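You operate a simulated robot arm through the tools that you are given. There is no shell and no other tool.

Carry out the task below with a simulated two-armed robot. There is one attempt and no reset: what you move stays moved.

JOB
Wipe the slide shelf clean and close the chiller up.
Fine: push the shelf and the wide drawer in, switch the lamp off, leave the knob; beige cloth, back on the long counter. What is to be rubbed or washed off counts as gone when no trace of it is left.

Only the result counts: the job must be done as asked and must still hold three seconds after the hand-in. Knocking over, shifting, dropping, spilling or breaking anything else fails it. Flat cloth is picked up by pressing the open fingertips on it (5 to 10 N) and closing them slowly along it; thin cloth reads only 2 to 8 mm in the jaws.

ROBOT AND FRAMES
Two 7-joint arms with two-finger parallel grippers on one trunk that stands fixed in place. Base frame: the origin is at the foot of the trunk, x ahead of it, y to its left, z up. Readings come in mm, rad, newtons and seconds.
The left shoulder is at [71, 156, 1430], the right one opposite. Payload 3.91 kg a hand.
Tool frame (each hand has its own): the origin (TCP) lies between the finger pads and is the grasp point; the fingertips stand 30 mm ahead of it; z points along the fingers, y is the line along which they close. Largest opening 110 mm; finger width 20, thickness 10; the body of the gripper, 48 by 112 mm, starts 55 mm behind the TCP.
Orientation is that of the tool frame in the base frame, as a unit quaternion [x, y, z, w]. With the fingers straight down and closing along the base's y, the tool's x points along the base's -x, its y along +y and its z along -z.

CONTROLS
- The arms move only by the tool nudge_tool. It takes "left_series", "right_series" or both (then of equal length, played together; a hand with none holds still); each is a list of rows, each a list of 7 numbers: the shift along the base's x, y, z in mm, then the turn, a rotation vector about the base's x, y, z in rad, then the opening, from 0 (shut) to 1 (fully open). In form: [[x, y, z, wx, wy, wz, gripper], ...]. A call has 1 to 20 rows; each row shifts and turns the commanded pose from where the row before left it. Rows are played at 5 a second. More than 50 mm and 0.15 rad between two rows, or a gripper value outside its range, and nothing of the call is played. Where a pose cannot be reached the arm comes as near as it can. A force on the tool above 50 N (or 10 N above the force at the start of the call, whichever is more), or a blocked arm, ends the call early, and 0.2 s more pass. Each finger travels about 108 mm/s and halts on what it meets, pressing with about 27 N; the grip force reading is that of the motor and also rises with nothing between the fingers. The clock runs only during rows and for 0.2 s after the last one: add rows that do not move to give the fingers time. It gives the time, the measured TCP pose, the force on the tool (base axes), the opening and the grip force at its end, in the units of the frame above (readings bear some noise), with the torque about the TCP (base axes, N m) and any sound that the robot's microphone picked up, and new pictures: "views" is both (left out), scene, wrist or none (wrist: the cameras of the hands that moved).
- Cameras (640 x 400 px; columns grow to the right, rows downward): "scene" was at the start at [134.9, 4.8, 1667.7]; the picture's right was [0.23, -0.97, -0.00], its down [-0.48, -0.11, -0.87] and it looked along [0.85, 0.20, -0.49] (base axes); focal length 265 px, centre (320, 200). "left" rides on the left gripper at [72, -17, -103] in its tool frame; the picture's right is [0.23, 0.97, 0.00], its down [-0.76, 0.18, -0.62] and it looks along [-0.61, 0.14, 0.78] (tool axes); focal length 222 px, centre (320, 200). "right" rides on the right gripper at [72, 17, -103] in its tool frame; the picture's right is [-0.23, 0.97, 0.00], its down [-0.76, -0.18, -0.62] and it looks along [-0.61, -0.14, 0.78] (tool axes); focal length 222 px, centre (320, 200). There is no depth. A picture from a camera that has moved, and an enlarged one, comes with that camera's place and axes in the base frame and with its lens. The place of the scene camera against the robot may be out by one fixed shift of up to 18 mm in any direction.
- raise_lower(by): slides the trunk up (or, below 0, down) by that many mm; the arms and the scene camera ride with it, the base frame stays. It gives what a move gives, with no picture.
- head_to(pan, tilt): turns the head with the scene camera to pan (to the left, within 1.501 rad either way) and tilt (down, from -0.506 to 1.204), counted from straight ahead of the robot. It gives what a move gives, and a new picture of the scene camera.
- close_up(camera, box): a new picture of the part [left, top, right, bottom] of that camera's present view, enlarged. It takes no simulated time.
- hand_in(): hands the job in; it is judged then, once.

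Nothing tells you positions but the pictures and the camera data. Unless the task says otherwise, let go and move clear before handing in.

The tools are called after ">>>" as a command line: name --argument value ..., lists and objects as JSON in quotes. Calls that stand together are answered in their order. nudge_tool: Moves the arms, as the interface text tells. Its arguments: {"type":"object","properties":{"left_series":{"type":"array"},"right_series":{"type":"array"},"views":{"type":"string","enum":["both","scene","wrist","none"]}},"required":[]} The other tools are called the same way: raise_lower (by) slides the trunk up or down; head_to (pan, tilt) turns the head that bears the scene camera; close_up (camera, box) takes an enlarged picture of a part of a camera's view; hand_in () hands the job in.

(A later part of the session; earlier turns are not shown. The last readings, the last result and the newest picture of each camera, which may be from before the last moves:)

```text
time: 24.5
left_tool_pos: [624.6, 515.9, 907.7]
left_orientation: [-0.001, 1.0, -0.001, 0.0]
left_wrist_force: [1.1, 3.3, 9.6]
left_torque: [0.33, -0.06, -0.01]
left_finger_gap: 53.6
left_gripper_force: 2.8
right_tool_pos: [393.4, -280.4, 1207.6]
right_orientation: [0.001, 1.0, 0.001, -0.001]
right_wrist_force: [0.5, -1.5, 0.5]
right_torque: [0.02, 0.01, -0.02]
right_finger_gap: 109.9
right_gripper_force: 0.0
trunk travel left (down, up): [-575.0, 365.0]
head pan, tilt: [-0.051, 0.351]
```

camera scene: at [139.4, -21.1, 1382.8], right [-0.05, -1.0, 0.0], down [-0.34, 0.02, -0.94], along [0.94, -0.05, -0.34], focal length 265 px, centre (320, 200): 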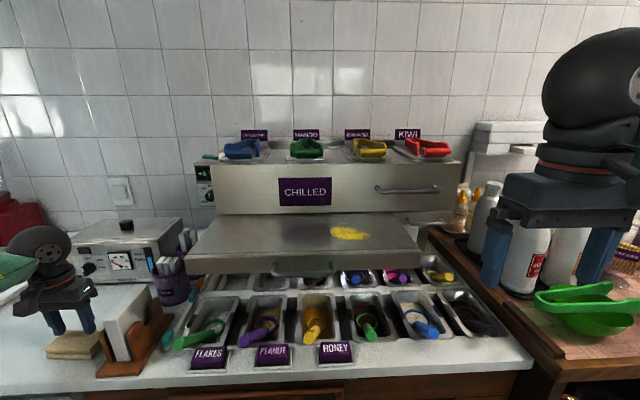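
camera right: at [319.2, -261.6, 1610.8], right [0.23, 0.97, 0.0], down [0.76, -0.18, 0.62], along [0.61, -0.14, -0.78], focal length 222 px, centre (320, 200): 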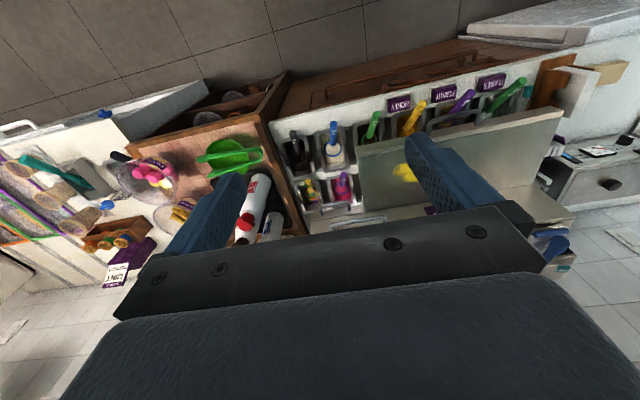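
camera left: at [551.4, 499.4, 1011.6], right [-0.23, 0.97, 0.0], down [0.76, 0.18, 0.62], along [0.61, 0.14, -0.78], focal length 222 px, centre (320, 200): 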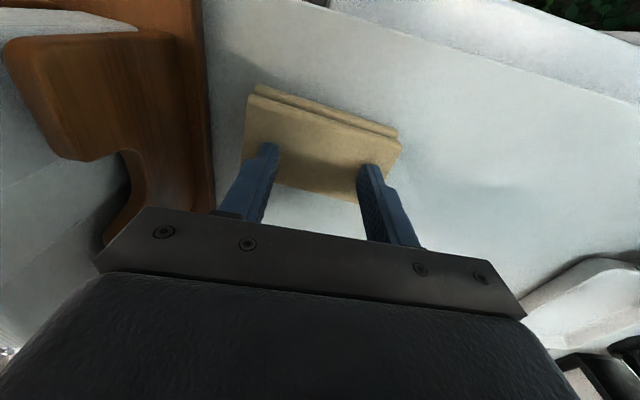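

Now 9.6 N, which is in the band. I'll close slowly in small steps and watch.

>>> nudge_tool --left_series '[[0, 0, 0, 0, 0, 0, 0.44], [0, 0, 0, 0, 0, 0, 0.42], [0, 0, 0, 0, 0, 0, 0.4], [0, 0, 0, 0, 0, 0, 0.38]]' --views "none"

>>> nudge_tool --left_series '[[0, 0, 0, 0, 0, 0, 0.36], [0, 0, 0, 0, 0, 0, 0.34], [0, 0, 0, 0, 0, 0, 0.32], [0, 0, 0, 0, 0, 0, 0.3]]' --views "wrist"

```text
time: 25.5
left_tool_pos: [624.5, 515.7, 908.9]
left_orientation: [-0.001, 1.0, -0.002, 0.0]
left_wrist_force: [-1.5, 1.7, 5.0]
left_torque: [0.18, -0.02, 0.07]
left_finger_gap: 43.0
left_gripper_force: 1.6
right_tool_pos: [394.0, -276.5, 1206.6]
right_orientation: [0.0, 1.0, 0.0, 0.0]
right_wrist_force: [1.4, 0.5, -0.4]
right_torque: [0.01, -0.02, 0.02]
right_finger_gap: 110.0
right_gripper_force: 0.0
trunk travel left (down, up): [-575.0, 365.0]
head pan, tilt: [-0.051, 0.351]
```

```text
time: 26.5
left_tool_pos: [624.0, 516.4, 907.2]
left_orientation: [-0.001, 1.0, -0.002, 0.0]
left_wrist_force: [-0.3, 2.1, 3.6]
left_torque: [0.16, 0.02, 0.0]
left_finger_gap: 33.6
left_gripper_force: 0.4
right_tool_pos: [394.2, -278.4, 1206.9]
right_orientation: [0.0, 1.0, 0.0, 0.0]
right_wrist_force: [0.2, -0.6, -0.2]
right_torque: [-0.03, 0.0, 0.01]
right_finger_gap: 110.2
right_gripper_force: 0.0
trunk travel left (down, up): [-575.0, 365.0]
head pan, tilt: [-0.051, 0.351]
camera left: at [551.7, 499.5, 1011.8], right [-0.23, 0.97, 0.0], down [0.76, 0.18, 0.62], along [0.61, 0.14, -0.78], focal length 222 px, centre (320, 200)
```

left: 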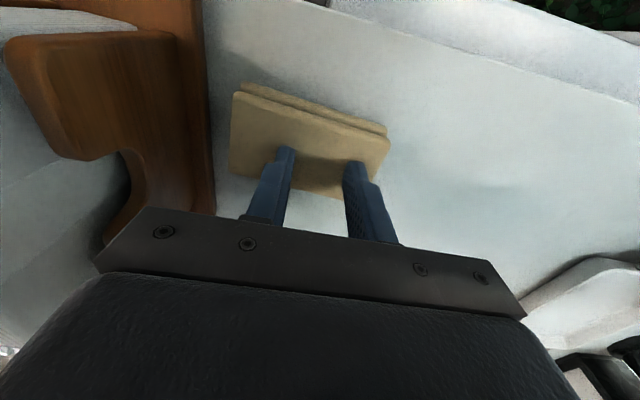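

The left finger drags the cloth slightly while the right slides. I'll add a touch more press and continue closing to the end.

>>> nudge_tool --left_series '[[0, 0, -0.5, 0.004, 0, 0, 0.3], [0, 0, 0, 0, 0, 0, 0.28], [0, 0, 0, 0, 0, 0, 0.25], [0, 0, 0, 0, 0, 0, 0.22]]' --views "none"

>>> nudge_tool --left_series '[[0, 0, 0, 0, 0, 0, 0.19], [0, 0, 0, 0, 0, 0, 0.16], [0, 0, 0, 0, 0, 0, 0.13], [0, 0, 0, 0, 0, 0, 0.1]]' --views "wrist"

```text
time: 27.5
left_tool_pos: [624.5, 516.7, 908.4]
left_orientation: [0.0, 1.0, 0.001, 0.0]
left_wrist_force: [1.0, -2.5, 7.1]
left_torque: [-0.12, -0.03, 0.01]
left_finger_gap: 25.2
left_gripper_force: 1.0
right_tool_pos: [394.5, -279.5, 1207.5]
right_orientation: [0.0, 1.0, 0.0, 0.0]
right_wrist_force: [-0.7, -0.3, -0.1]
right_torque: [0.01, 0.04, -0.02]
right_finger_gap: 110.1
right_gripper_force: 0.1
trunk travel left (down, up): [-575.0, 365.0]
head pan, tilt: [-0.051, 0.351]
```

```text
time: 28.5
left_tool_pos: [624.1, 515.9, 908.3]
left_orientation: [-0.001, 1.0, 0.001, 0.0]
left_wrist_force: [-0.1, -3.3, 8.7]
left_torque: [-0.12, -0.01, 0.02]
left_finger_gap: 12.8
left_gripper_force: 1.9
right_tool_pos: [394.2, -278.6, 1207.2]
right_orientation: [0.001, 1.0, 0.0, -0.001]
right_wrist_force: [-0.8, -0.3, 0.5]
right_torque: [0.02, -0.03, -0.01]
right_finger_gap: 109.7
right_gripper_force: 0.1
trunk travel left (down, up): [-575.0, 365.0]
head pan, tilt: [-0.051, 0.351]
camera left: at [551.6, 499.1, 1011.6], right [-0.23, 0.97, 0.0], down [0.76, 0.18, 0.62], along [0.61, 0.14, -0.78], focal length 222 px, centre (320, 200)
```

left: 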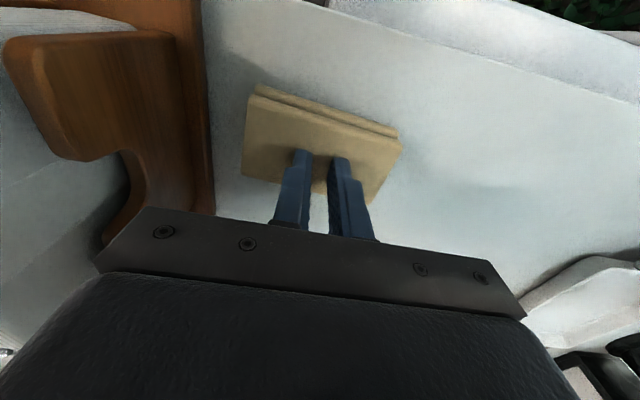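

>>> nudge_tool --left_series '[[0, 0, 0, 0, 0, 0, 0.08], [0, 0, 0, 0, 0, 0, 0.06], [0, 0, 0, 0, 0, 0, 0.04], [0, 0, 0, 0, 0, 0, 0.02], [0, 0, 0, 0, 0, 0, 0], [0, 0, 0, 0, 0, 0, 0], [0, 0, 0, 0, 0, 0, 0]]' --views "both"

```text
time: 30.1
left_tool_pos: [623.4, 515.9, 908.1]
left_orientation: [-0.001, 1.0, 0.002, 0.0]
left_wrist_force: [-0.2, -0.1, 8.9]
left_torque: [-0.01, -0.02, -0.01]
left_finger_gap: 0.0
left_gripper_force: 26.6
right_tool_pos: [393.3, -278.9, 1208.4]
right_orientation: [0.0, 1.0, 0.001, 0.0]
right_wrist_force: [-0.2, -0.2, -0.1]
right_torque: [-0.05, 0.0, 0.02]
right_finger_gap: 110.1
right_gripper_force: 0.1
trunk travel left (down, up): [-575.0, 365.0]
head pan, tilt: [-0.051, 0.351]
camera scene: at [138.8, -21.5, 1382.9], right [-0.05, -1.0, 0.0], down [-0.34, 0.02, -0.94], along [0.94, -0.05, -0.34], focal length 265 px, centre (320, 200)
camera left: at [551.5, 499.3, 1011.6], right [-0.23, 0.97, 0.0], down [0.76, 0.18, 0.62], along [0.61, 0.14, -0.78], focal length 222 px, centre (320, 200)
```

scene: 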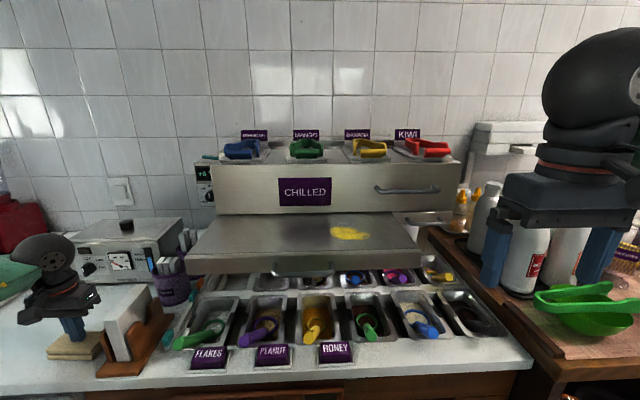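
left: 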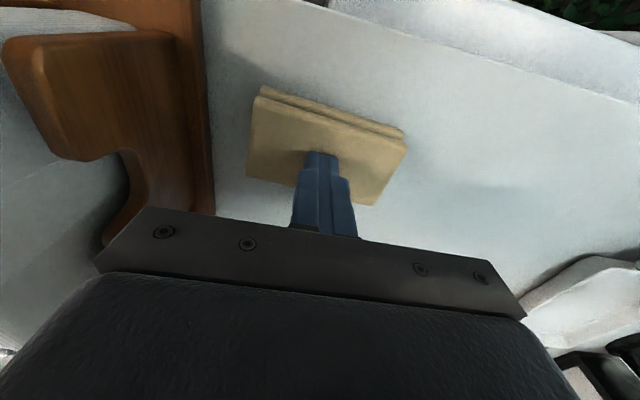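

The jaws shut to 0.0 without picking anything: this folded cloth is about 24 mm thick and behaves as a stiff pad, so I'll grip it across its short side (x) instead. I'll lift, open and yaw the hand by -90°.

>>> nudge_tool --left_series '[[0, 0, 30, 0, 0, 0, 0], [0, 0, 40, 0, 0, 0, 0.3], [0, 0, 30, 0, 0, -0.143, 0.6], [0, 0, 0, 0, 0, -0.143, 0.9], [0, 0, 0, 0, 0, -0.143, 0.9], [0, 0, 0, 0, 0, -0.143, 0.9], [0, 0, 0, 0, 0, -0.143, 0.9], [0, 0, 0, 0, 0, -0.143, 0.9], [0, 0, 0, 0, 0, -0.143, 0.9], [0, 0, 0, 0, 0, -0.143, 0.9], [0, 0, 0, 0, 0, -0.143, 0.9], [0, 0, 0, 0, 0, -0.143, 0.9], [0, 0, 0, 0, 0, -0.141, 0.9], [0, 0, 0, 0, 0, 0, 0.9]]' --views "both"

```text
time: 33.1
left_tool_pos: [601.0, 459.6, 1021.5]
left_orientation: [0.304, 0.953, 0.0, 0.001]
left_wrist_force: [-0.2, 0.2, -0.2]
left_torque: [0.02, -0.02, 0.01]
left_finger_gap: 99.1
left_gripper_force: 0.1
left hand out of reach, approached as far as the arm can: row 6, 7, 8, 9, 10, 11, 12, 13
right_tool_pos: [394.3, -277.9, 1207.3]
right_orientation: [0.0, 1.0, 0.0, 0.0]
right_wrist_force: [0.6, -0.5, 0.6]
right_torque: [0.01, 0.0, 0.03]
right_finger_gap: 109.8
right_gripper_force: 0.0
trunk travel left (down, up): [-575.0, 365.0]
head pan, tilt: [-0.051, 0.351]
camera scene: at [139.2, -21.2, 1382.8], right [-0.05, -1.0, 0.0], down [-0.34, 0.02, -0.94], along [0.94, -0.05, -0.34], focal length 265 px, centre (320, 200)
camera left: at [532.8, 488.0, 1125.8], right [0.38, 0.93, 0.0], down [0.72, -0.29, 0.62], along [0.58, -0.24, -0.78], focal length 222 px, centre (320, 200)
```

scene: 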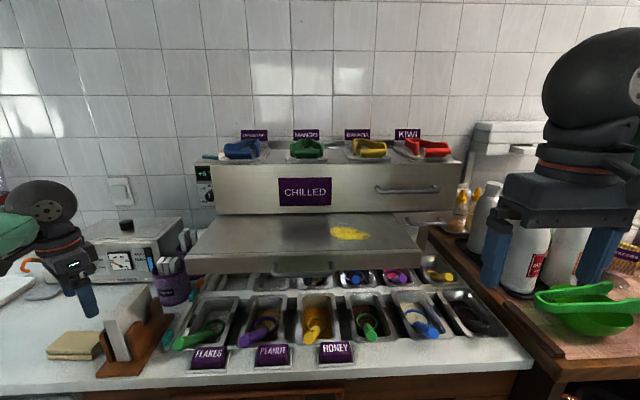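
left: 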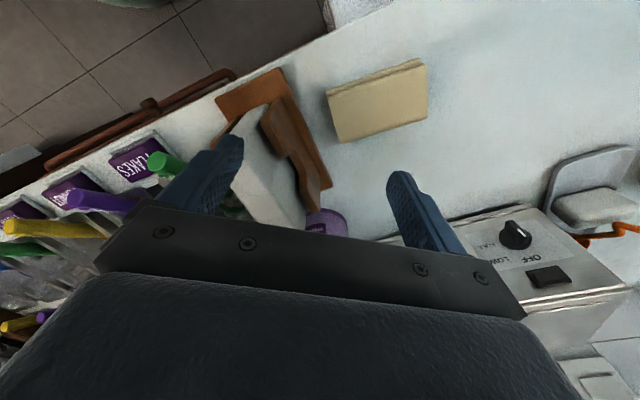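

Yaw to that side is limited to about -0.62 and the hand drifted right, above the holder. I'll raise it and turn the other way instead, keeping height for clearance.

>>> nudge_tool --left_series '[[0, 0, 40, 0, 0, 0, 0.9], [0, 0, 40, 0, 0, 0, 0.9], [0, 0, 0, 0, 0, 0.143, 0.9], [0, 0, 0, 0, 0, 0.143, 0.9], [0, 0, 0, 0, 0, 0.143, 0.9], [0, 0, 0, 0, 0, 0.143, 0.9]]' --views "none"

```text
time: 34.5
left_tool_pos: [603.2, 459.5, 1101.7]
left_orientation: [0.022, 1.0, -0.001, 0.001]
left_wrist_force: [0.1, 0.4, -0.8]
left_torque: [-0.04, -0.02, 0.02]
left_finger_gap: 99.0
left_gripper_force: 0.1
right_tool_pos: [393.5, -279.0, 1207.0]
right_orientation: [0.0, 1.0, 0.001, 0.0]
right_wrist_force: [0.3, 0.2, -0.5]
right_torque: [0.0, 0.02, -0.01]
right_finger_gap: 110.0
right_gripper_force: 0.1
trunk travel left (down, up): [-575.0, 365.0]
head pan, tilt: [-0.051, 0.351]
```

The commanded pose follows the reached one, good. Now I'll yaw to +90° while moving over the cloth.

>>> nudge_tool --left_series '[[2, 8, 0, 0, 0, 0.146, 0.9], [2, 8, 0, 0, 0, 0.146, 0.9], [2, 8, 0, 0, 0, 0.146, 0.9], [2, 8, 0, 0, 0, 0.146, 0.9], [2, 8, 0, 0, 0, 0.146, 0.9], [2, 8, 0, 0, 0, 0.146, 0.9], [2, 8, 0, 0, 0, 0.146, 0.9], [2, 6, 0, 0, 0, 0.146, 0.9], [2, 0, 0, 0, 0, 0.146, 0.9], [2, 0, 0, 0, 0, 0.146, 0.9], [2, 0, 0, 0, 0, 0.146, 0.9], [0, 0, 0, 0, 0, 0, 0.9]]' --views "both"

```text
time: 37.1
left_tool_pos: [625.5, 523.0, 1103.2]
left_orientation: [-0.705, 0.71, 0.0, 0.002]
left_wrist_force: [-1.0, -0.1, 0.3]
left_torque: [0.01, 0.0, 0.0]
left_finger_gap: 99.1
left_gripper_force: 0.2
right_tool_pos: [394.4, -277.9, 1206.7]
right_orientation: [-0.001, 1.0, 0.0, 0.0]
right_wrist_force: [-0.2, 0.5, 0.2]
right_torque: [0.02, 0.0, 0.0]
right_finger_gap: 110.2
right_gripper_force: 0.0
trunk travel left (down, up): [-575.0, 365.0]
head pan, tilt: [-0.051, 0.351]
camera scene: at [139.3, -21.0, 1382.8], right [-0.05, -1.0, 0.0], down [-0.34, 0.02, -0.94], along [0.94, -0.05, -0.34], focal length 265 px, centre (320, 200)
camera left: at [640.4, 450.9, 1207.2], right [-0.98, -0.22, 0.0], down [-0.17, 0.76, 0.62], along [-0.14, 0.61, -0.78], focal length 222 px, centre (320, 200)
```

scene: 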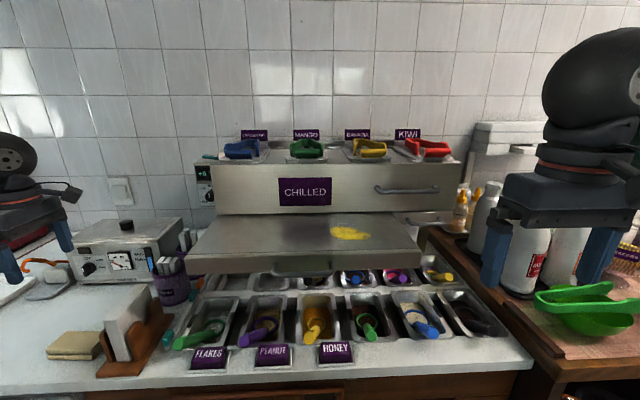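
left: 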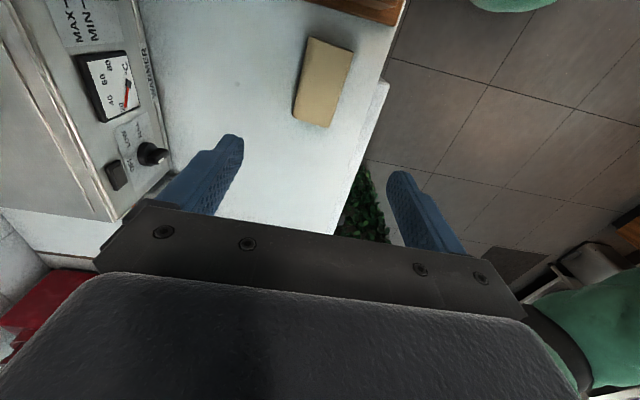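

Yaw +90° works; the cloth spans x about 593–656, y 468–567. I'll shift slightly left (y 540) to keep the camera clear of the white board in the holder, and descend.

>>> nudge_tool --left_series '[[0, 6, -35, 0, 0, -0.04, 0.9], [0, 6, -40, 0, 0, 0, 0.9], [0, 5, -40, 0, 0, 0, 0.9], [0, 0, -40, 0, 0, 0, 0.9], [0, 0, 0, 0, 0, 0, 0.9]]' --views "both"

>>> close_up --camera "scene" --box '[0, 200, 200, 380]'

```text
time: 38.3
left_tool_pos: [622.3, 539.4, 943.8]
left_orientation: [-0.69, 0.724, 0.0, 0.0]
left_wrist_force: [1.0, -0.2, -0.1]
left_torque: [0.0, -0.01, -0.03]
left_finger_gap: 98.9
left_gripper_force: 0.0
right_tool_pos: [395.2, -279.1, 1207.2]
right_orientation: [0.0, 1.0, 0.0, 0.0]
right_wrist_force: [-1.2, 0.0, -0.1]
right_torque: [0.03, -0.01, 0.0]
right_finger_gap: 110.1
right_gripper_force: 0.0
trunk travel left (down, up): [-575.0, 365.0]
head pan, tilt: [-0.051, 0.351]
camera scene: at [139.1, -21.4, 1382.9], right [-0.05, -1.0, 0.0], down [-0.34, 0.02, -0.94], along [0.94, -0.05, -0.34], focal length 265 px, centre (320, 200)
camera left: at [635.9, 467.0, 1047.6], right [-0.98, -0.18, 0.0], down [-0.14, 0.77, 0.62], along [-0.11, 0.61, -0.78], focal length 222 px, centre (320, 200)
```

scene: 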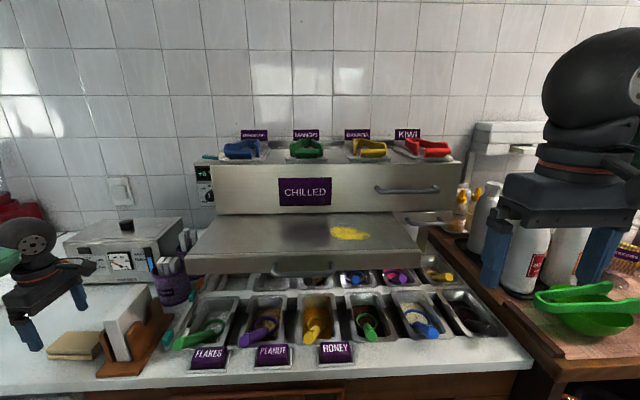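
left: 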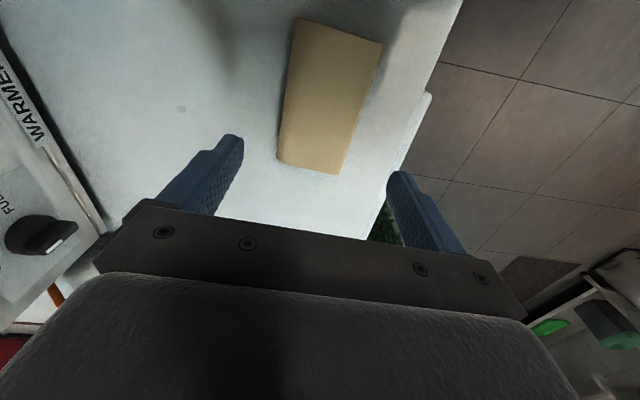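

```text
2.22 times, centred on (100, 290) of scene
camera zoom: at [139.1, -21.4, 1382.9], right [-0.05, -1.0, 0.0], down [-0.34, 0.02, -0.94], along [0.94, -0.05, -0.34], focal length 588 px, centre (809, 0)
```

zoom: 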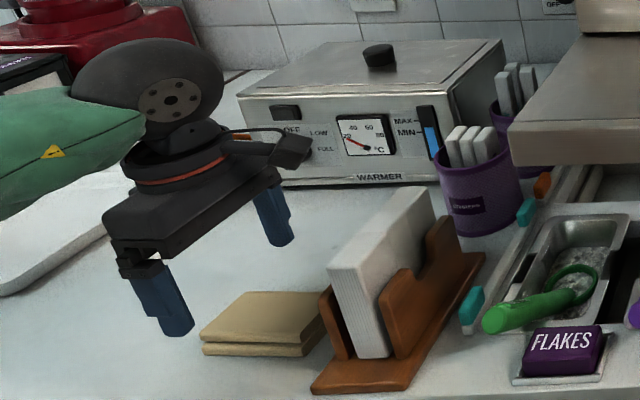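

The jaws straddle the cloth properly (cloth centre x about 625). I'll descend to fingertips about 12 mm above the counter and close gently.

>>> nudge_tool --left_series '[[2, 0, -16, 0, 0, 0, 0.9], [0, 0, -16, 0, 0, 0, 0.9], [0, 0, -12, 0, 0, 0, 0.9], [0, 0, -5, 0, 0, 0, 0.9], [0, 0, 0, 0, 0, 0, 0.9]]' --views "both"

>>> close_up --camera "scene" --box '[0, 250, 160, 390]'

```text
time: 39.5
left_tool_pos: [627.9, 539.0, 896.5]
left_orientation: [-0.69, 0.724, 0.0, 0.001]
left_wrist_force: [-0.3, -0.2, 0.4]
left_torque: [-0.02, 0.0, -0.01]
left_finger_gap: 99.0
left_gripper_force: 0.1
right_tool_pos: [394.3, -277.8, 1207.5]
right_orientation: [0.0, 1.0, 0.0, 0.0]
right_wrist_force: [0.1, 0.0, -0.5]
right_torque: [0.03, -0.01, -0.03]
right_finger_gap: 109.8
right_gripper_force: 0.2
trunk travel left (down, up): [-575.0, 365.0]
head pan, tilt: [-0.051, 0.351]
camera scene: at [139.4, -21.0, 1382.8], right [-0.05, -1.0, 0.0], down [-0.34, 0.02, -0.94], along [0.94, -0.05, -0.34], focal length 265 px, centre (320, 200)
camera left: at [639.8, 466.8, 1000.7], right [-0.98, -0.18, 0.0], down [-0.14, 0.77, 0.62], along [-0.11, 0.61, -0.78], focal length 222 px, centre (320, 200)
```

scene: 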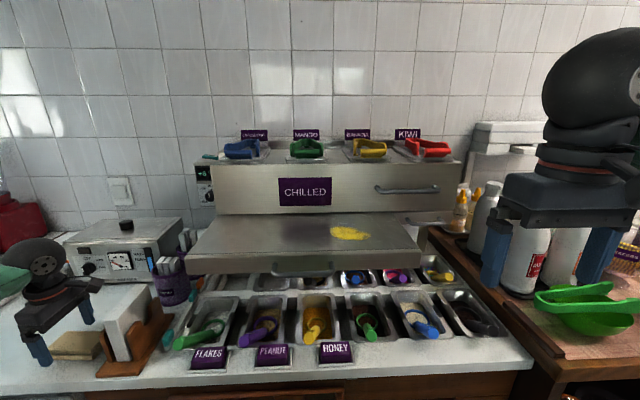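
left: 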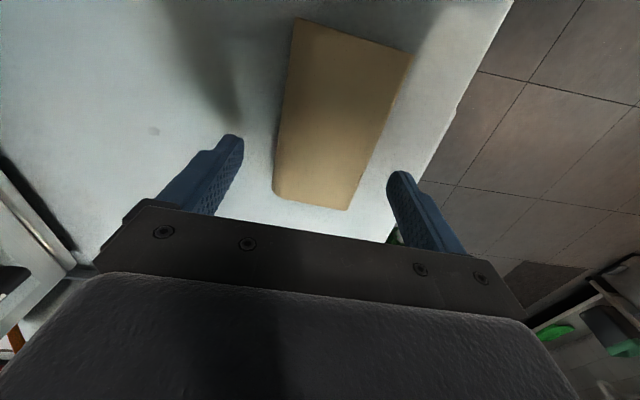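

```text
2.86 times, centred on (80, 320) of scene
camera zoom: at [139.4, -21.0, 1382.8], right [-0.05, -1.0, 0.0], down [-0.34, 0.02, -0.94], along [0.94, -0.05, -0.34], focal length 756 px, centre (1006, -143)
```

zoom: 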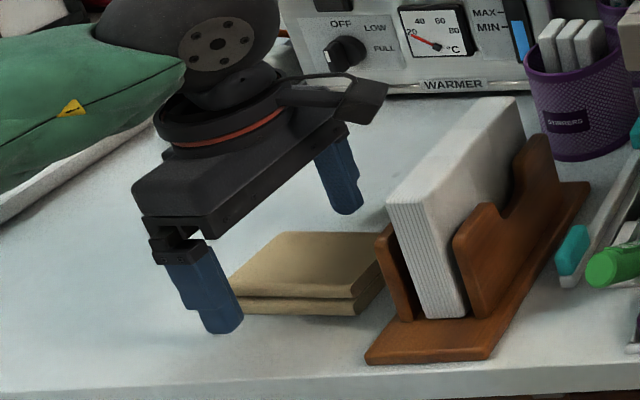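

Fingertips are beside the cloth, near the counter. I'll lower 3 mm more and close slowly on it.

>>> nudge_tool --left_series '[[-2, 0, -3, 0, 0, 0, 0.85], [0, 0, 0, 0, 0, 0, 0.8], [0, 0, 0, 0, 0, 0, 0.75], [0, 0, 0, 0, 0, 0, 0.7], [0, 0, 0, 0, 0, 0, 0.65], [0, 0, 0, 0, 0, 0, 0.6], [0, 0, 0, 0, 0, 0, 0.55], [0, 0, 0, 0, 0, 0, 0.5], [0, 0, 0, 0, 0, 0, 0.5]]' --views "wrist"

```text
time: 41.5
left_tool_pos: [624.6, 538.4, 894.5]
left_orientation: [-0.69, 0.724, 0.0, 0.001]
left_wrist_force: [1.4, 1.0, 1.9]
left_torque: [0.04, 0.04, -0.07]
left_finger_gap: 61.0
left_gripper_force: 27.0
right_tool_pos: [394.7, -278.2, 1207.1]
right_orientation: [0.0, 1.0, 0.001, 0.001]
right_wrist_force: [-1.0, 0.5, 0.0]
right_torque: [-0.01, -0.03, 0.02]
right_finger_gap: 110.2
right_gripper_force: 0.1
trunk travel left (down, up): [-575.0, 365.0]
head pan, tilt: [-0.051, 0.351]
camera left: at [637.5, 466.1, 998.9], right [-0.98, -0.18, 0.0], down [-0.14, 0.77, 0.62], along [-0.11, 0.61, -0.78], focal length 222 px, centre (320, 200)
```

left: 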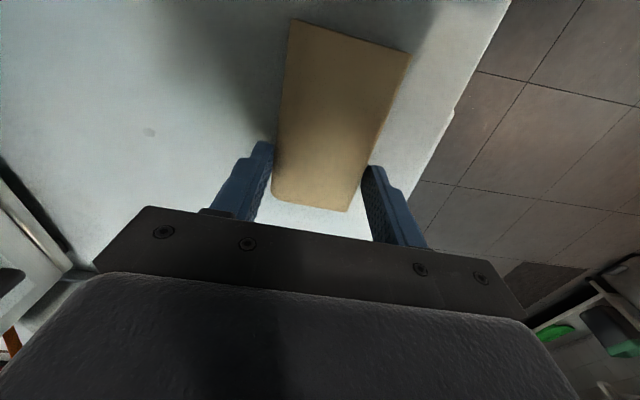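

The jaws stopped on the cloth at 61 mm with full grip. I'll lift it slowly.

>>> nudge_tool --left_series '[[0, 0, 5, 0, 0, 0, 0.4], [0, 0, 15, 0, 0, 0, 0.4], [0, 0, 20, 0, 0, 0, 0.4], [0, 0, 0, 0, 0, 0, 0.4]]' --views "both"

>>> close_up --camera "scene" --box '[0, 220, 160, 360]'

```text
time: 42.5
left_tool_pos: [625.6, 539.6, 931.8]
left_orientation: [-0.69, 0.724, 0.0, 0.001]
left_wrist_force: [0.1, 0.2, -0.4]
left_torque: [0.03, 0.03, -0.01]
left_finger_gap: 60.9
left_gripper_force: 27.1
right_tool_pos: [395.9, -277.8, 1207.4]
right_orientation: [0.0, 1.0, 0.0, 0.0]
right_wrist_force: [0.1, -0.4, -0.8]
right_torque: [0.0, 0.01, 0.0]
right_finger_gap: 109.9
right_gripper_force: 0.1
trunk travel left (down, up): [-575.0, 365.0]
head pan, tilt: [-0.051, 0.351]
camera scene: at [139.5, -20.8, 1382.8], right [-0.05, -1.0, 0.0], down [-0.34, 0.02, -0.94], along [0.94, -0.05, -0.34], focal length 265 px, centre (320, 200)
camera left: at [638.0, 465.7, 1036.6], right [-0.98, -0.18, 0.0], down [-0.14, 0.77, 0.62], along [-0.11, 0.61, -0.78], focal length 222 px, centre (320, 200)
```

scene: 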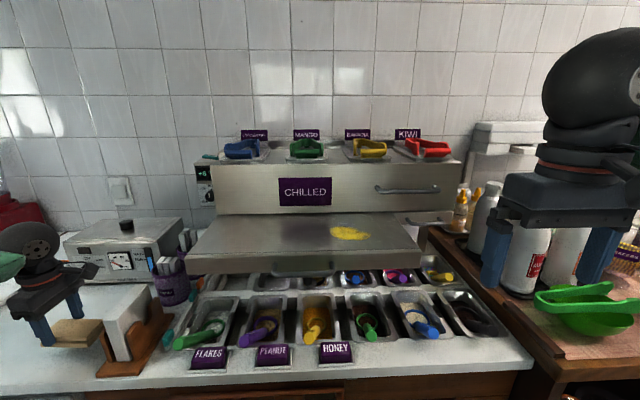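
left: 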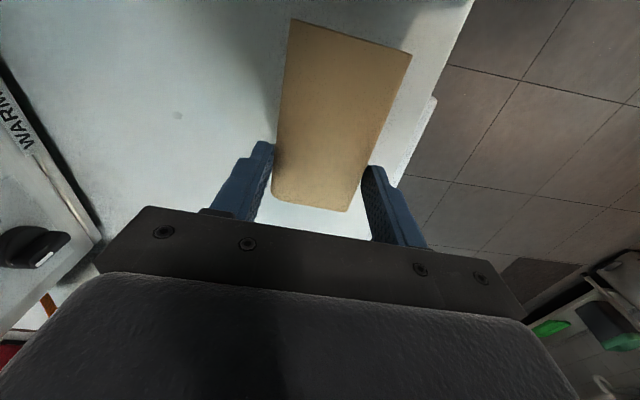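

```text
2.86 times, centred on (80, 290) of scene
camera zoom: at [139.5, -20.8, 1382.8], right [-0.05, -1.0, 0.0], down [-0.34, 0.02, -0.94], along [0.94, -0.05, -0.34], focal length 756 px, centre (1006, -57)
```

zoom: 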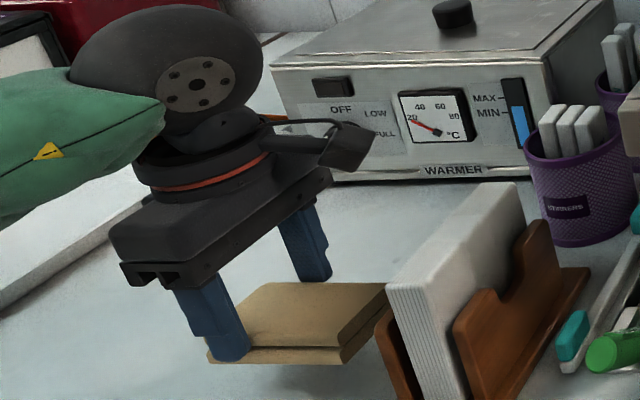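

The cloth is held as a firm pad with about 10 mm protruding below the fingertips. I'll raise the trunk 250 mm so the hand comes up to shelf height with good reach.

>>> raise_lower --by 250

>>> head_to --pan 0.05 --tilt 0.65

```text
time: 45.1
left_tool_pos: [625.6, 538.7, 1182.3]
left_orientation: [-0.69, 0.724, 0.0, 0.001]
left_wrist_force: [0.3, 0.8, -0.8]
left_torque: [0.04, -0.02, 0.0]
left_finger_gap: 61.2
left_gripper_force: 26.7
right_tool_pos: [393.9, -277.7, 1456.6]
right_orientation: [0.001, 1.0, 0.0, 0.0]
right_wrist_force: [0.4, -0.6, -1.0]
right_torque: [0.0, 0.05, -0.01]
right_finger_gap: 109.8
right_gripper_force: 0.0
trunk travel left (down, up): [-825.0, 115.0]
head pan, tilt: [-0.051, 0.351]
```

```text
time: 45.9
left_tool_pos: [625.5, 539.4, 1182.3]
left_orientation: [-0.689, 0.724, 0.0, 0.001]
left_wrist_force: [0.4, -0.3, 0.6]
left_torque: [-0.01, 0.02, 0.0]
left_finger_gap: 60.7
left_gripper_force: 27.1
right_tool_pos: [394.0, -277.3, 1456.8]
right_orientation: [0.0, 1.0, -0.001, 0.0]
right_wrist_force: [0.4, -0.3, 0.4]
right_torque: [-0.05, -0.02, 0.01]
right_finger_gap: 110.2
right_gripper_force: 0.1
trunk travel left (down, up): [-825.0, 115.0]
head pan, tilt: [0.051, 0.649]
camera scene: at [133.1, -11.9, 1605.8], right [0.05, -1.0, 0.0], down [-0.6, -0.03, -0.8], along [0.8, 0.04, -0.6], focal length 265 px, centre (320, 200)
```

scene: 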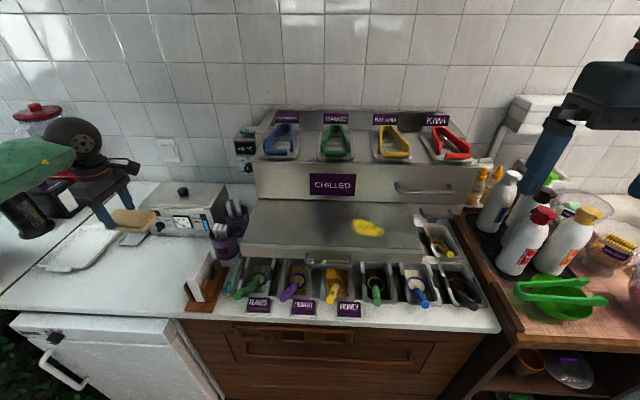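

The path across at z about 1200 is clear. I'll carry the cloth right over the shelf, keeping x around 640, in two legs.

>>> nudge_tool --left_series '[[0, -30, 20, 0, 0, 0, 0.4], [0, -48, 5, 0, 0, 0, 0.4], [0, -48, 5, 0, 0, 0, 0.4], [0, -48, 0, 0, 0, 0, 0.4], [0, -48, 0, 0, 0, 0, 0.4], [0, -48, 0, 0, 0, 0, 0.4], [0, -48, 0, 0, 0, 0, 0.4], [0, 0, 0, 0, 0, 0, 0.4]]' --views "both"

```text
time: 47.7
left_tool_pos: [622.5, 218.1, 1215.2]
left_orientation: [-0.69, 0.724, 0.0, 0.001]
left_wrist_force: [-0.4, 0.7, -0.7]
left_torque: [-0.03, -0.01, -0.02]
left_finger_gap: 61.1
left_gripper_force: 27.4
right_tool_pos: [393.5, -276.5, 1458.3]
right_orientation: [0.0, 1.0, 0.0, -0.001]
right_wrist_force: [-0.8, 0.4, 0.1]
right_torque: [0.0, 0.01, -0.02]
right_finger_gap: 109.9
right_gripper_force: 0.2
trunk travel left (down, up): [-825.0, 115.0]
head pan, tilt: [0.051, 0.649]
camera scene: at [132.3, -10.5, 1605.9], right [0.05, -1.0, 0.0], down [-0.6, -0.03, -0.8], along [0.8, 0.04, -0.6], focal length 265 px, centre (320, 200)
camera left: at [635.0, 145.4, 1318.0], right [-0.98, -0.18, 0.0], down [-0.14, 0.77, 0.62], along [-0.11, 0.61, -0.78], focal length 222 px, centre (320, 200)
```

scene: 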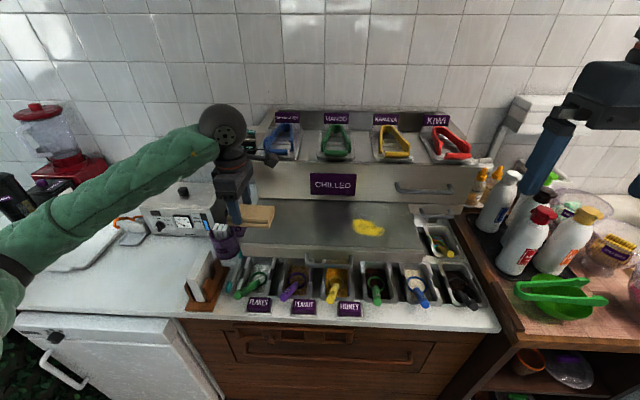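
left: 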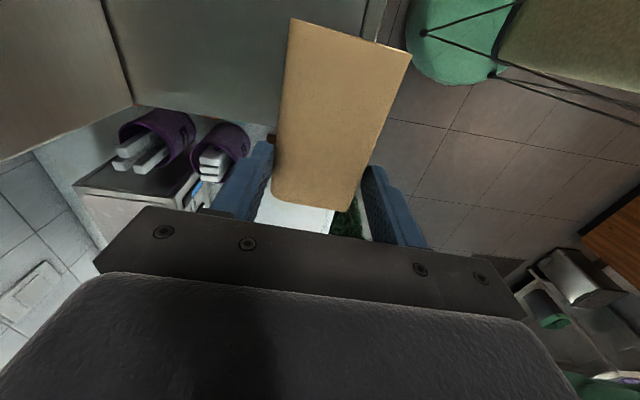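

The cloth is held well and the shelf is below. I'll continue to a start position just left of the stain, at about 20 mm above the shelf.

>>> nudge_tool --left_series '[[7, -40, -5, 0, 0, 0, 0.4], [7, -40, -5, 0, 0, 0, 0.4], [7, -40, -5, 0, 0, 0, 0.4], [7, -40, -5, 0, 0, 0, 0.4], [7, -40, -5, 0, 0, 0, 0.4], [7, -38, -10, 0, 0, 0, 0.4], [0, 0, -5, 0, 0, 0, 0.4], [0, 0, 0, 0, 0, 0, 0.4]]' --views "both"

>>> close_up --camera "scene" --box '[240, 140, 480, 290]'

>>> close_up --camera "right" --box '[240, 60, 600, 260]'

```text
time: 49.5
left_tool_pos: [666.6, -17.3, 1174.1]
left_orientation: [-0.689, 0.724, 0.0, 0.001]
left_wrist_force: [-0.6, -0.6, -0.4]
left_torque: [-0.01, 0.01, 0.03]
left_finger_gap: 61.0
left_gripper_force: 27.0
right_tool_pos: [394.4, -278.1, 1458.2]
right_orientation: [0.0, 1.0, 0.001, 0.0]
right_wrist_force: [-0.2, 0.6, -0.9]
right_torque: [0.01, 0.01, -0.01]
right_finger_gap: 110.1
right_gripper_force: 0.1
trunk travel left (down, up): [-825.0, 115.0]
head pan, tilt: [0.051, 0.649]
camera scene: at [133.2, -12.3, 1605.8], right [0.05, -1.0, 0.0], down [-0.6, -0.03, -0.8], along [0.8, 0.04, -0.6], focal length 265 px, centre (320, 200)
camera left: at [678.5, -90.2, 1277.6], right [-0.98, -0.18, 0.0], down [-0.14, 0.77, 0.62], along [-0.11, 0.61, -0.78], focal length 222 px, centre (320, 200)
```

scene: 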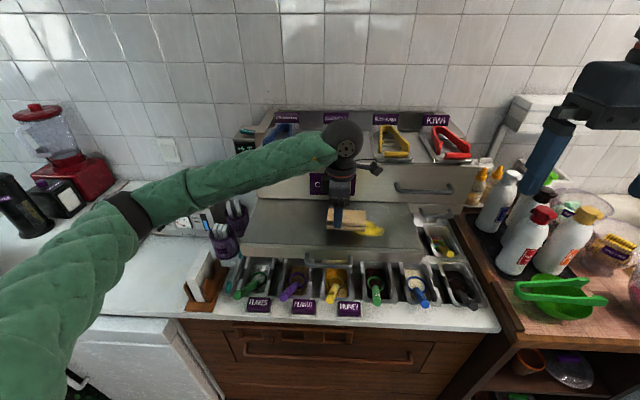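
left: 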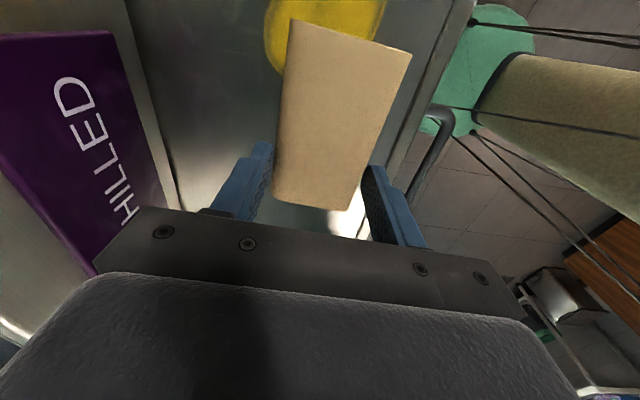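

```text
2.67 times, centred on (360, 215) of scene
camera zoom: at [133.2, -12.3, 1605.8], right [0.05, -1.0, 0.0], down [-0.6, -0.03, -0.8], along [0.8, 0.04, -0.6], focal length 706 px, centre (213, 160)
```

zoom: 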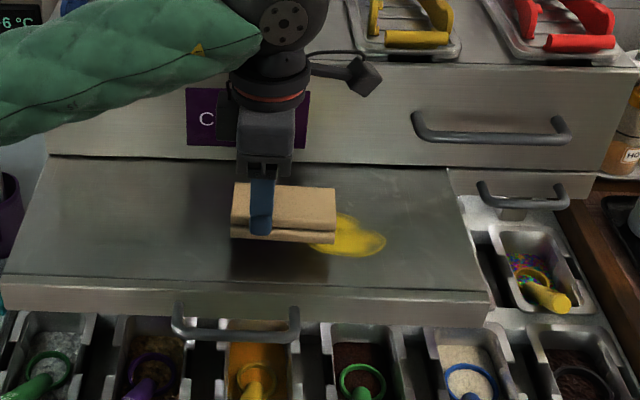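

```text
1.78 times, centred on (420, 160) of right
camera zoom: at [322.6, -261.2, 1560.1], right [0.23, 0.97, 0.0], down [0.76, -0.18, 0.62], along [0.61, -0.14, -0.78], focal length 395 px, centre (142, 271)
```

zoom: 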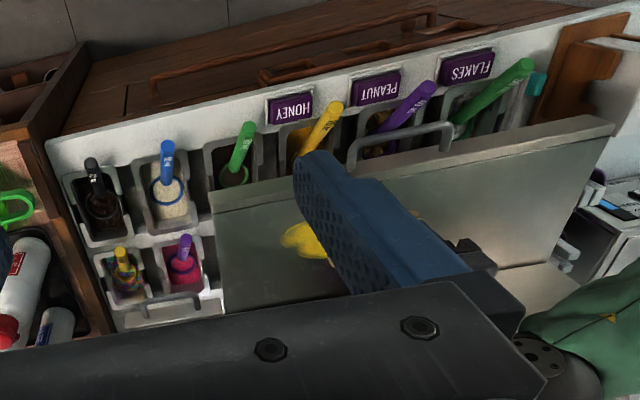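

The cloth hovers left of the stain. I'll lower to contact in small steps.

>>> nudge_tool --left_series '[[0, 0, -6, 0, 0, 0, 0.4], [0, 0, -6, 0, 0, 0, 0.4], [0, 0, -3, 0, 0, 0, 0.4], [0, 0, 0, 0, 0, 0, 0.4]]' --views "none"

>>> nudge_tool --left_series '[[0, 0, -3, 0, 0, 0, 0.4], [0, 0, 0, 0, 0, 0, 0.4]]' --views "none"

```text
time: 50.5
left_tool_pos: [666.2, -18.5, 1159.1]
left_orientation: [-0.69, 0.724, 0.0, 0.001]
left_wrist_force: [0.7, 0.2, 0.4]
left_torque: [0.03, 0.0, 0.02]
left_finger_gap: 60.9
left_gripper_force: 26.7
right_tool_pos: [395.1, -278.4, 1457.0]
right_orientation: [0.0, 1.0, 0.0, 0.001]
right_wrist_force: [-0.1, 0.4, 0.2]
right_torque: [0.0, -0.01, 0.02]
right_finger_gap: 109.9
right_gripper_force: 0.0
trunk travel left (down, up): [-825.0, 115.0]
head pan, tilt: [0.051, 0.649]
```

```text
time: 51.1
left_tool_pos: [667.4, -17.0, 1155.4]
left_orientation: [-0.69, 0.724, 0.0, 0.001]
left_wrist_force: [-0.4, 1.0, 0.1]
left_torque: [-0.01, 0.04, 0.0]
left_finger_gap: 60.9
left_gripper_force: 27.5
right_tool_pos: [395.1, -277.4, 1456.3]
right_orientation: [0.0, 1.0, 0.0, 0.0]
right_wrist_force: [0.7, 0.8, 0.5]
right_torque: [0.01, 0.02, -0.04]
right_finger_gap: 109.9
right_gripper_force: 0.0
trunk travel left (down, up): [-825.0, 115.0]
head pan, tilt: [0.051, 0.649]
```

>>> nudge_tool --left_series '[[0, 0, -2, 0, 0, 0, 0.4], [0, 0, 0, 0, 0, 0, 0.4]]' --views "none"

>>> nudge_tool --left_series '[[0, 0, -2, 0, 0, 0, 0.4], [0, 0, 0, 0, 0, 0, 0.4]]' --views "none"

```text
time: 51.7
left_tool_pos: [667.1, -16.7, 1152.7]
left_orientation: [-0.69, 0.724, -0.001, 0.001]
left_wrist_force: [0.2, -0.1, 0.4]
left_torque: [0.0, -0.04, 0.02]
left_finger_gap: 60.7
left_gripper_force: 26.7
right_tool_pos: [394.9, -278.1, 1457.0]
right_orientation: [0.001, 1.0, 0.0, 0.0]
right_wrist_force: [-0.2, 0.9, -0.2]
right_torque: [0.04, -0.02, 0.0]
right_finger_gap: 109.7
right_gripper_force: 0.0
trunk travel left (down, up): [-825.0, 115.0]
head pan, tilt: [0.051, 0.649]
```

```text
time: 52.3
left_tool_pos: [667.5, -17.0, 1150.2]
left_orientation: [-0.69, 0.724, 0.0, 0.001]
left_wrist_force: [0.2, -0.3, -0.8]
left_torque: [0.04, -0.01, 0.0]
left_finger_gap: 60.9
left_gripper_force: 27.2
right_tool_pos: [395.5, -278.6, 1456.8]
right_orientation: [0.001, 1.0, 0.0, -0.001]
right_wrist_force: [-0.2, 0.2, 0.1]
right_torque: [0.0, 0.01, 0.04]
right_finger_gap: 110.2
right_gripper_force: 0.0
trunk travel left (down, up): [-825.0, 115.0]
head pan, tilt: [0.051, 0.649]
```

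>>> nudge_tool --left_series '[[0, 0, -2, 0, 0, 0, 0.4], [0, 0, 0, 0, 0, 0, 0.4]]' --views "none"

>>> nudge_tool --left_series '[[0, 0, -2, 0, 0, 0, 0.4], [0, 0, 0, 0, 0, 0, 0.4]]' --views "both"

>>> close_up --camera "scene" --box '[280, 170, 440, 270]'

```text
time: 52.9
left_tool_pos: [665.4, -17.6, 1150.2]
left_orientation: [-0.69, 0.724, 0.0, 0.002]
left_wrist_force: [0.7, -0.9, 1.4]
left_torque: [-0.02, 0.06, 0.01]
left_finger_gap: 61.1
left_gripper_force: 27.2
right_tool_pos: [393.4, -278.6, 1457.1]
right_orientation: [0.0, 1.0, 0.0, 0.0]
right_wrist_force: [0.0, 0.0, 0.0]
right_torque: [-0.04, 0.02, 0.02]
right_finger_gap: 110.2
right_gripper_force: 0.1
trunk travel left (down, up): [-825.0, 115.0]
head pan, tilt: [0.051, 0.649]
```

```text
time: 53.5
left_tool_pos: [665.5, -16.3, 1149.9]
left_orientation: [-0.69, 0.724, -0.002, 0.001]
left_wrist_force: [5.6, 0.0, 21.9]
left_torque: [-0.04, 0.09, 0.02]
left_finger_gap: 60.8
left_gripper_force: 26.3
right_tool_pos: [393.4, -277.8, 1457.1]
right_orientation: [0.001, 1.0, 0.0, -0.001]
right_wrist_force: [-1.3, -0.6, 0.0]
right_torque: [-0.01, -0.02, 0.02]
right_finger_gap: 109.8
right_gripper_force: 0.1
trunk travel left (down, up): [-825.0, 115.0]
head pan, tilt: [0.051, 0.649]
camera scene: at [132.2, -12.2, 1606.2], right [0.05, -1.0, 0.0], down [-0.6, -0.03, -0.8], along [0.8, 0.04, -0.6], focal length 265 px, centre (320, 200)
camera left: at [678.5, -89.4, 1252.9], right [-0.98, -0.18, 0.0], down [-0.14, 0.77, 0.62], along [-0.11, 0.61, -0.78], focal length 222 px, centre (320, 200)
```

scene: 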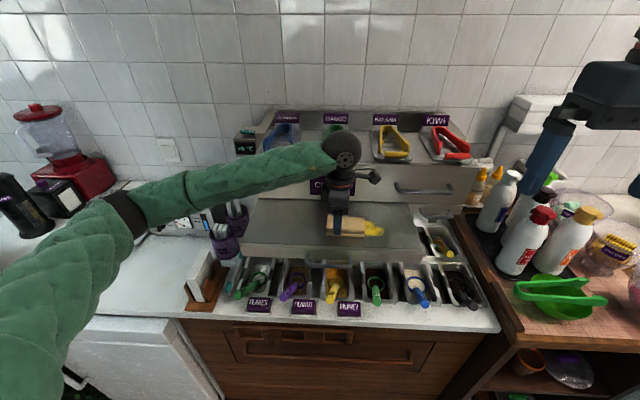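
left: 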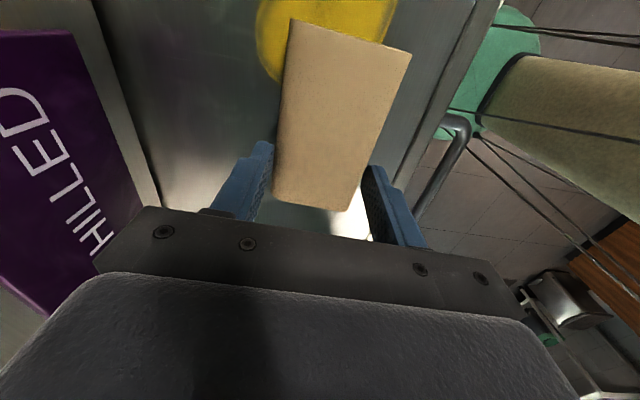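

```text
4.00 times, centred on (360, 220) of scene
camera zoom: at [132.2, -12.2, 1606.2], right [0.05, -1.0, 0.0], down [-0.6, -0.03, -0.8], along [0.8, 0.04, -0.6], focal length 1059 px, centre (160, 120)
```

zoom: 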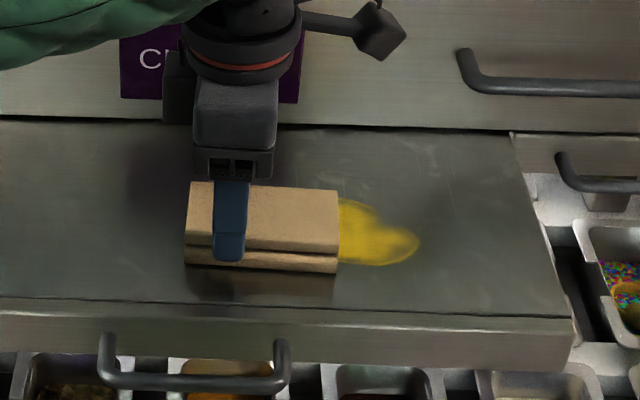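

Contact: cloth on the shelf at TCP z about 1149.5, 22 N. I'll ease 1 mm and stroke to the right over the stain and back, along y only so the shelf doesn't slide.

>>> nudge_tool --left_series '[[0, 0, 1, 0, 0, 0, 0.4], [0, -20, 0, 0, 0, 0, 0.4], [0, -20, 0, 0, 0, 0, 0.4], [0, -20, 0, 0, 0, 0, 0.4], [0, -20, 0, 0, 0, 0, 0.4], [0, -20, 0, 0, 0, 0, 0.4], [0, -20, 0, 0, 0, 0, 0.4], [0, -20, 0, 0, 0, 0, 0.4]]' --views "both"

>>> close_up --camera "scene" --box '[280, 170, 440, 270]'

```text
time: 55.3
left_tool_pos: [664.6, -155.7, 1148.8]
left_orientation: [-0.689, 0.724, -0.002, 0.002]
left_wrist_force: [0.9, 7.6, 26.2]
left_torque: [0.21, -0.01, -0.06]
left_finger_gap: 60.7
left_gripper_force: 27.4
right_tool_pos: [392.3, -277.9, 1457.7]
right_orientation: [0.0, 1.0, 0.0, 0.0]
right_wrist_force: [-0.4, 0.1, -0.2]
right_torque: [0.02, 0.0, 0.01]
right_finger_gap: 110.0
right_gripper_force: 0.0
trunk travel left (down, up): [-825.0, 115.0]
head pan, tilt: [0.051, 0.649]
camera scene: at [130.8, -11.5, 1606.1], right [0.05, -1.0, 0.0], down [-0.6, -0.03, -0.8], along [0.8, 0.04, -0.6], focal length 265 px, centre (320, 200)
camera left: at [677.8, -229.8, 1252.6], right [-0.98, -0.18, 0.0], down [-0.14, 0.77, 0.62], along [-0.11, 0.61, -0.78], focal length 222 px, centre (320, 200)
```

scene: 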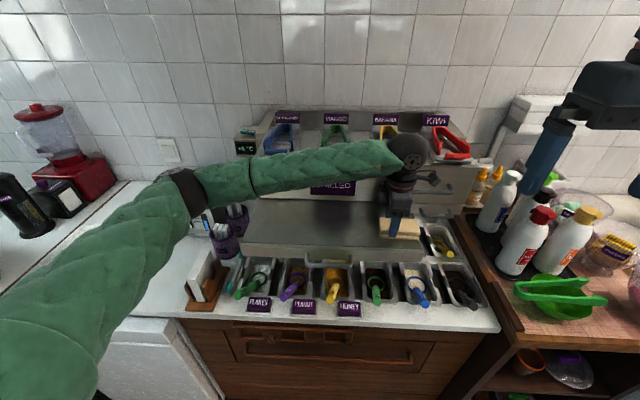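
left: 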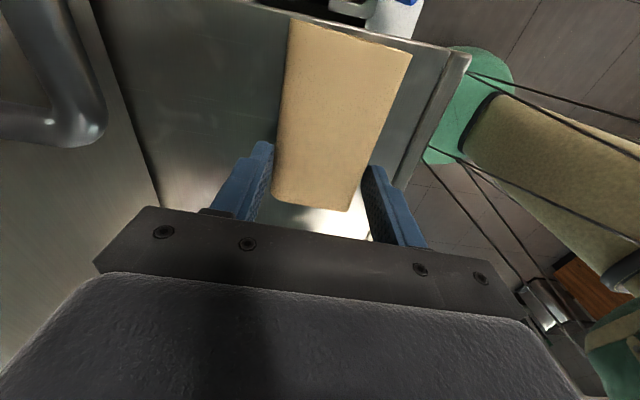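

```text
4.00 times, centred on (360, 220) of scene
camera zoom: at [130.8, -11.5, 1606.1], right [0.05, -1.0, 0.0], down [-0.6, -0.03, -0.8], along [0.8, 0.04, -0.6], focal length 1059 px, centre (160, 120)
```

zoom: 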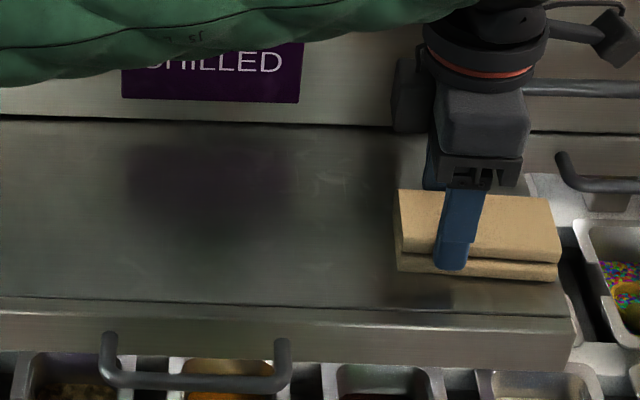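

The stroke took the visible yellow off. I'll go back and make further strokes with x shifted forward and back to cover the whole stain area.

>>> nudge_tool --left_series '[[0, 0, 0.8, 0, 0, 0, 0.4], [0, 20, 0, 0, 0, 0, 0.4], [0, 20, 0, 0, 0, 0, 0.4], [0, 20, 0, 0, 0, 0, 0.4], [0, 20, 0, 0, 0, 0, 0.4], [0, 20, 0, 0, 0, 0, 0.4], [0, 20, 0, 0, 0, 0, 0.4], [0, 10, 0, 0, 0, 0, 0.4], [0, 0, 0, 0, 0, 0, 0.4]]' --views "scene"

>>> close_up --camera "scene" --box '[280, 170, 440, 270]'

```text
time: 57.3
left_tool_pos: [668.0, -26.8, 1148.6]
left_orientation: [-0.69, 0.724, 0.001, 0.001]
left_wrist_force: [0.5, -2.6, 9.7]
left_torque: [-0.05, -0.05, -0.07]
left_finger_gap: 60.9
left_gripper_force: 27.0
right_tool_pos: [394.1, -279.0, 1456.7]
right_orientation: [0.001, 1.0, 0.001, 0.0]
right_wrist_force: [-0.5, -0.3, 0.1]
right_torque: [0.01, 0.02, -0.02]
right_finger_gap: 109.9
right_gripper_force: 0.1
trunk travel left (down, up): [-825.0, 115.0]
head pan, tilt: [0.051, 0.649]
camera scene: at [132.5, -12.7, 1605.8], right [0.05, -1.0, 0.0], down [-0.6, -0.03, -0.8], along [0.8, 0.04, -0.6], focal length 265 px, centre (320, 200)
```

scene: 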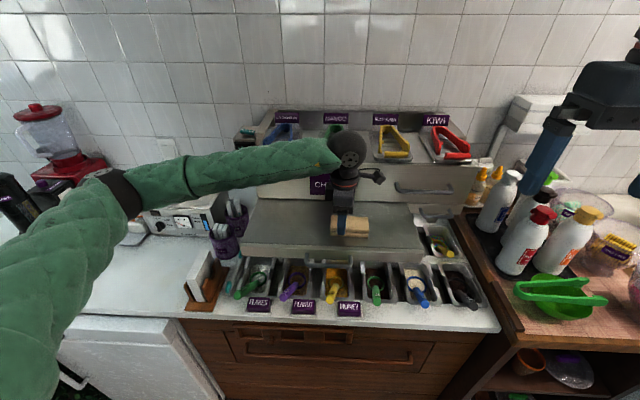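

```text
4.00 times, centred on (360, 220) of scene
camera zoom: at [132.5, -12.7, 1605.8], right [0.05, -1.0, 0.0], down [-0.6, -0.03, -0.8], along [0.8, 0.04, -0.6], focal length 1059 px, centre (160, 120)
```

zoom: 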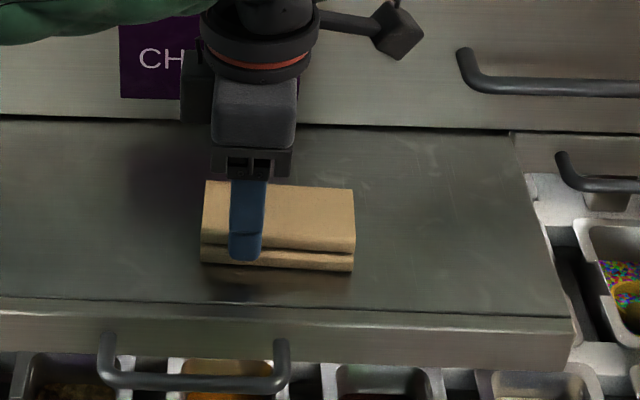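

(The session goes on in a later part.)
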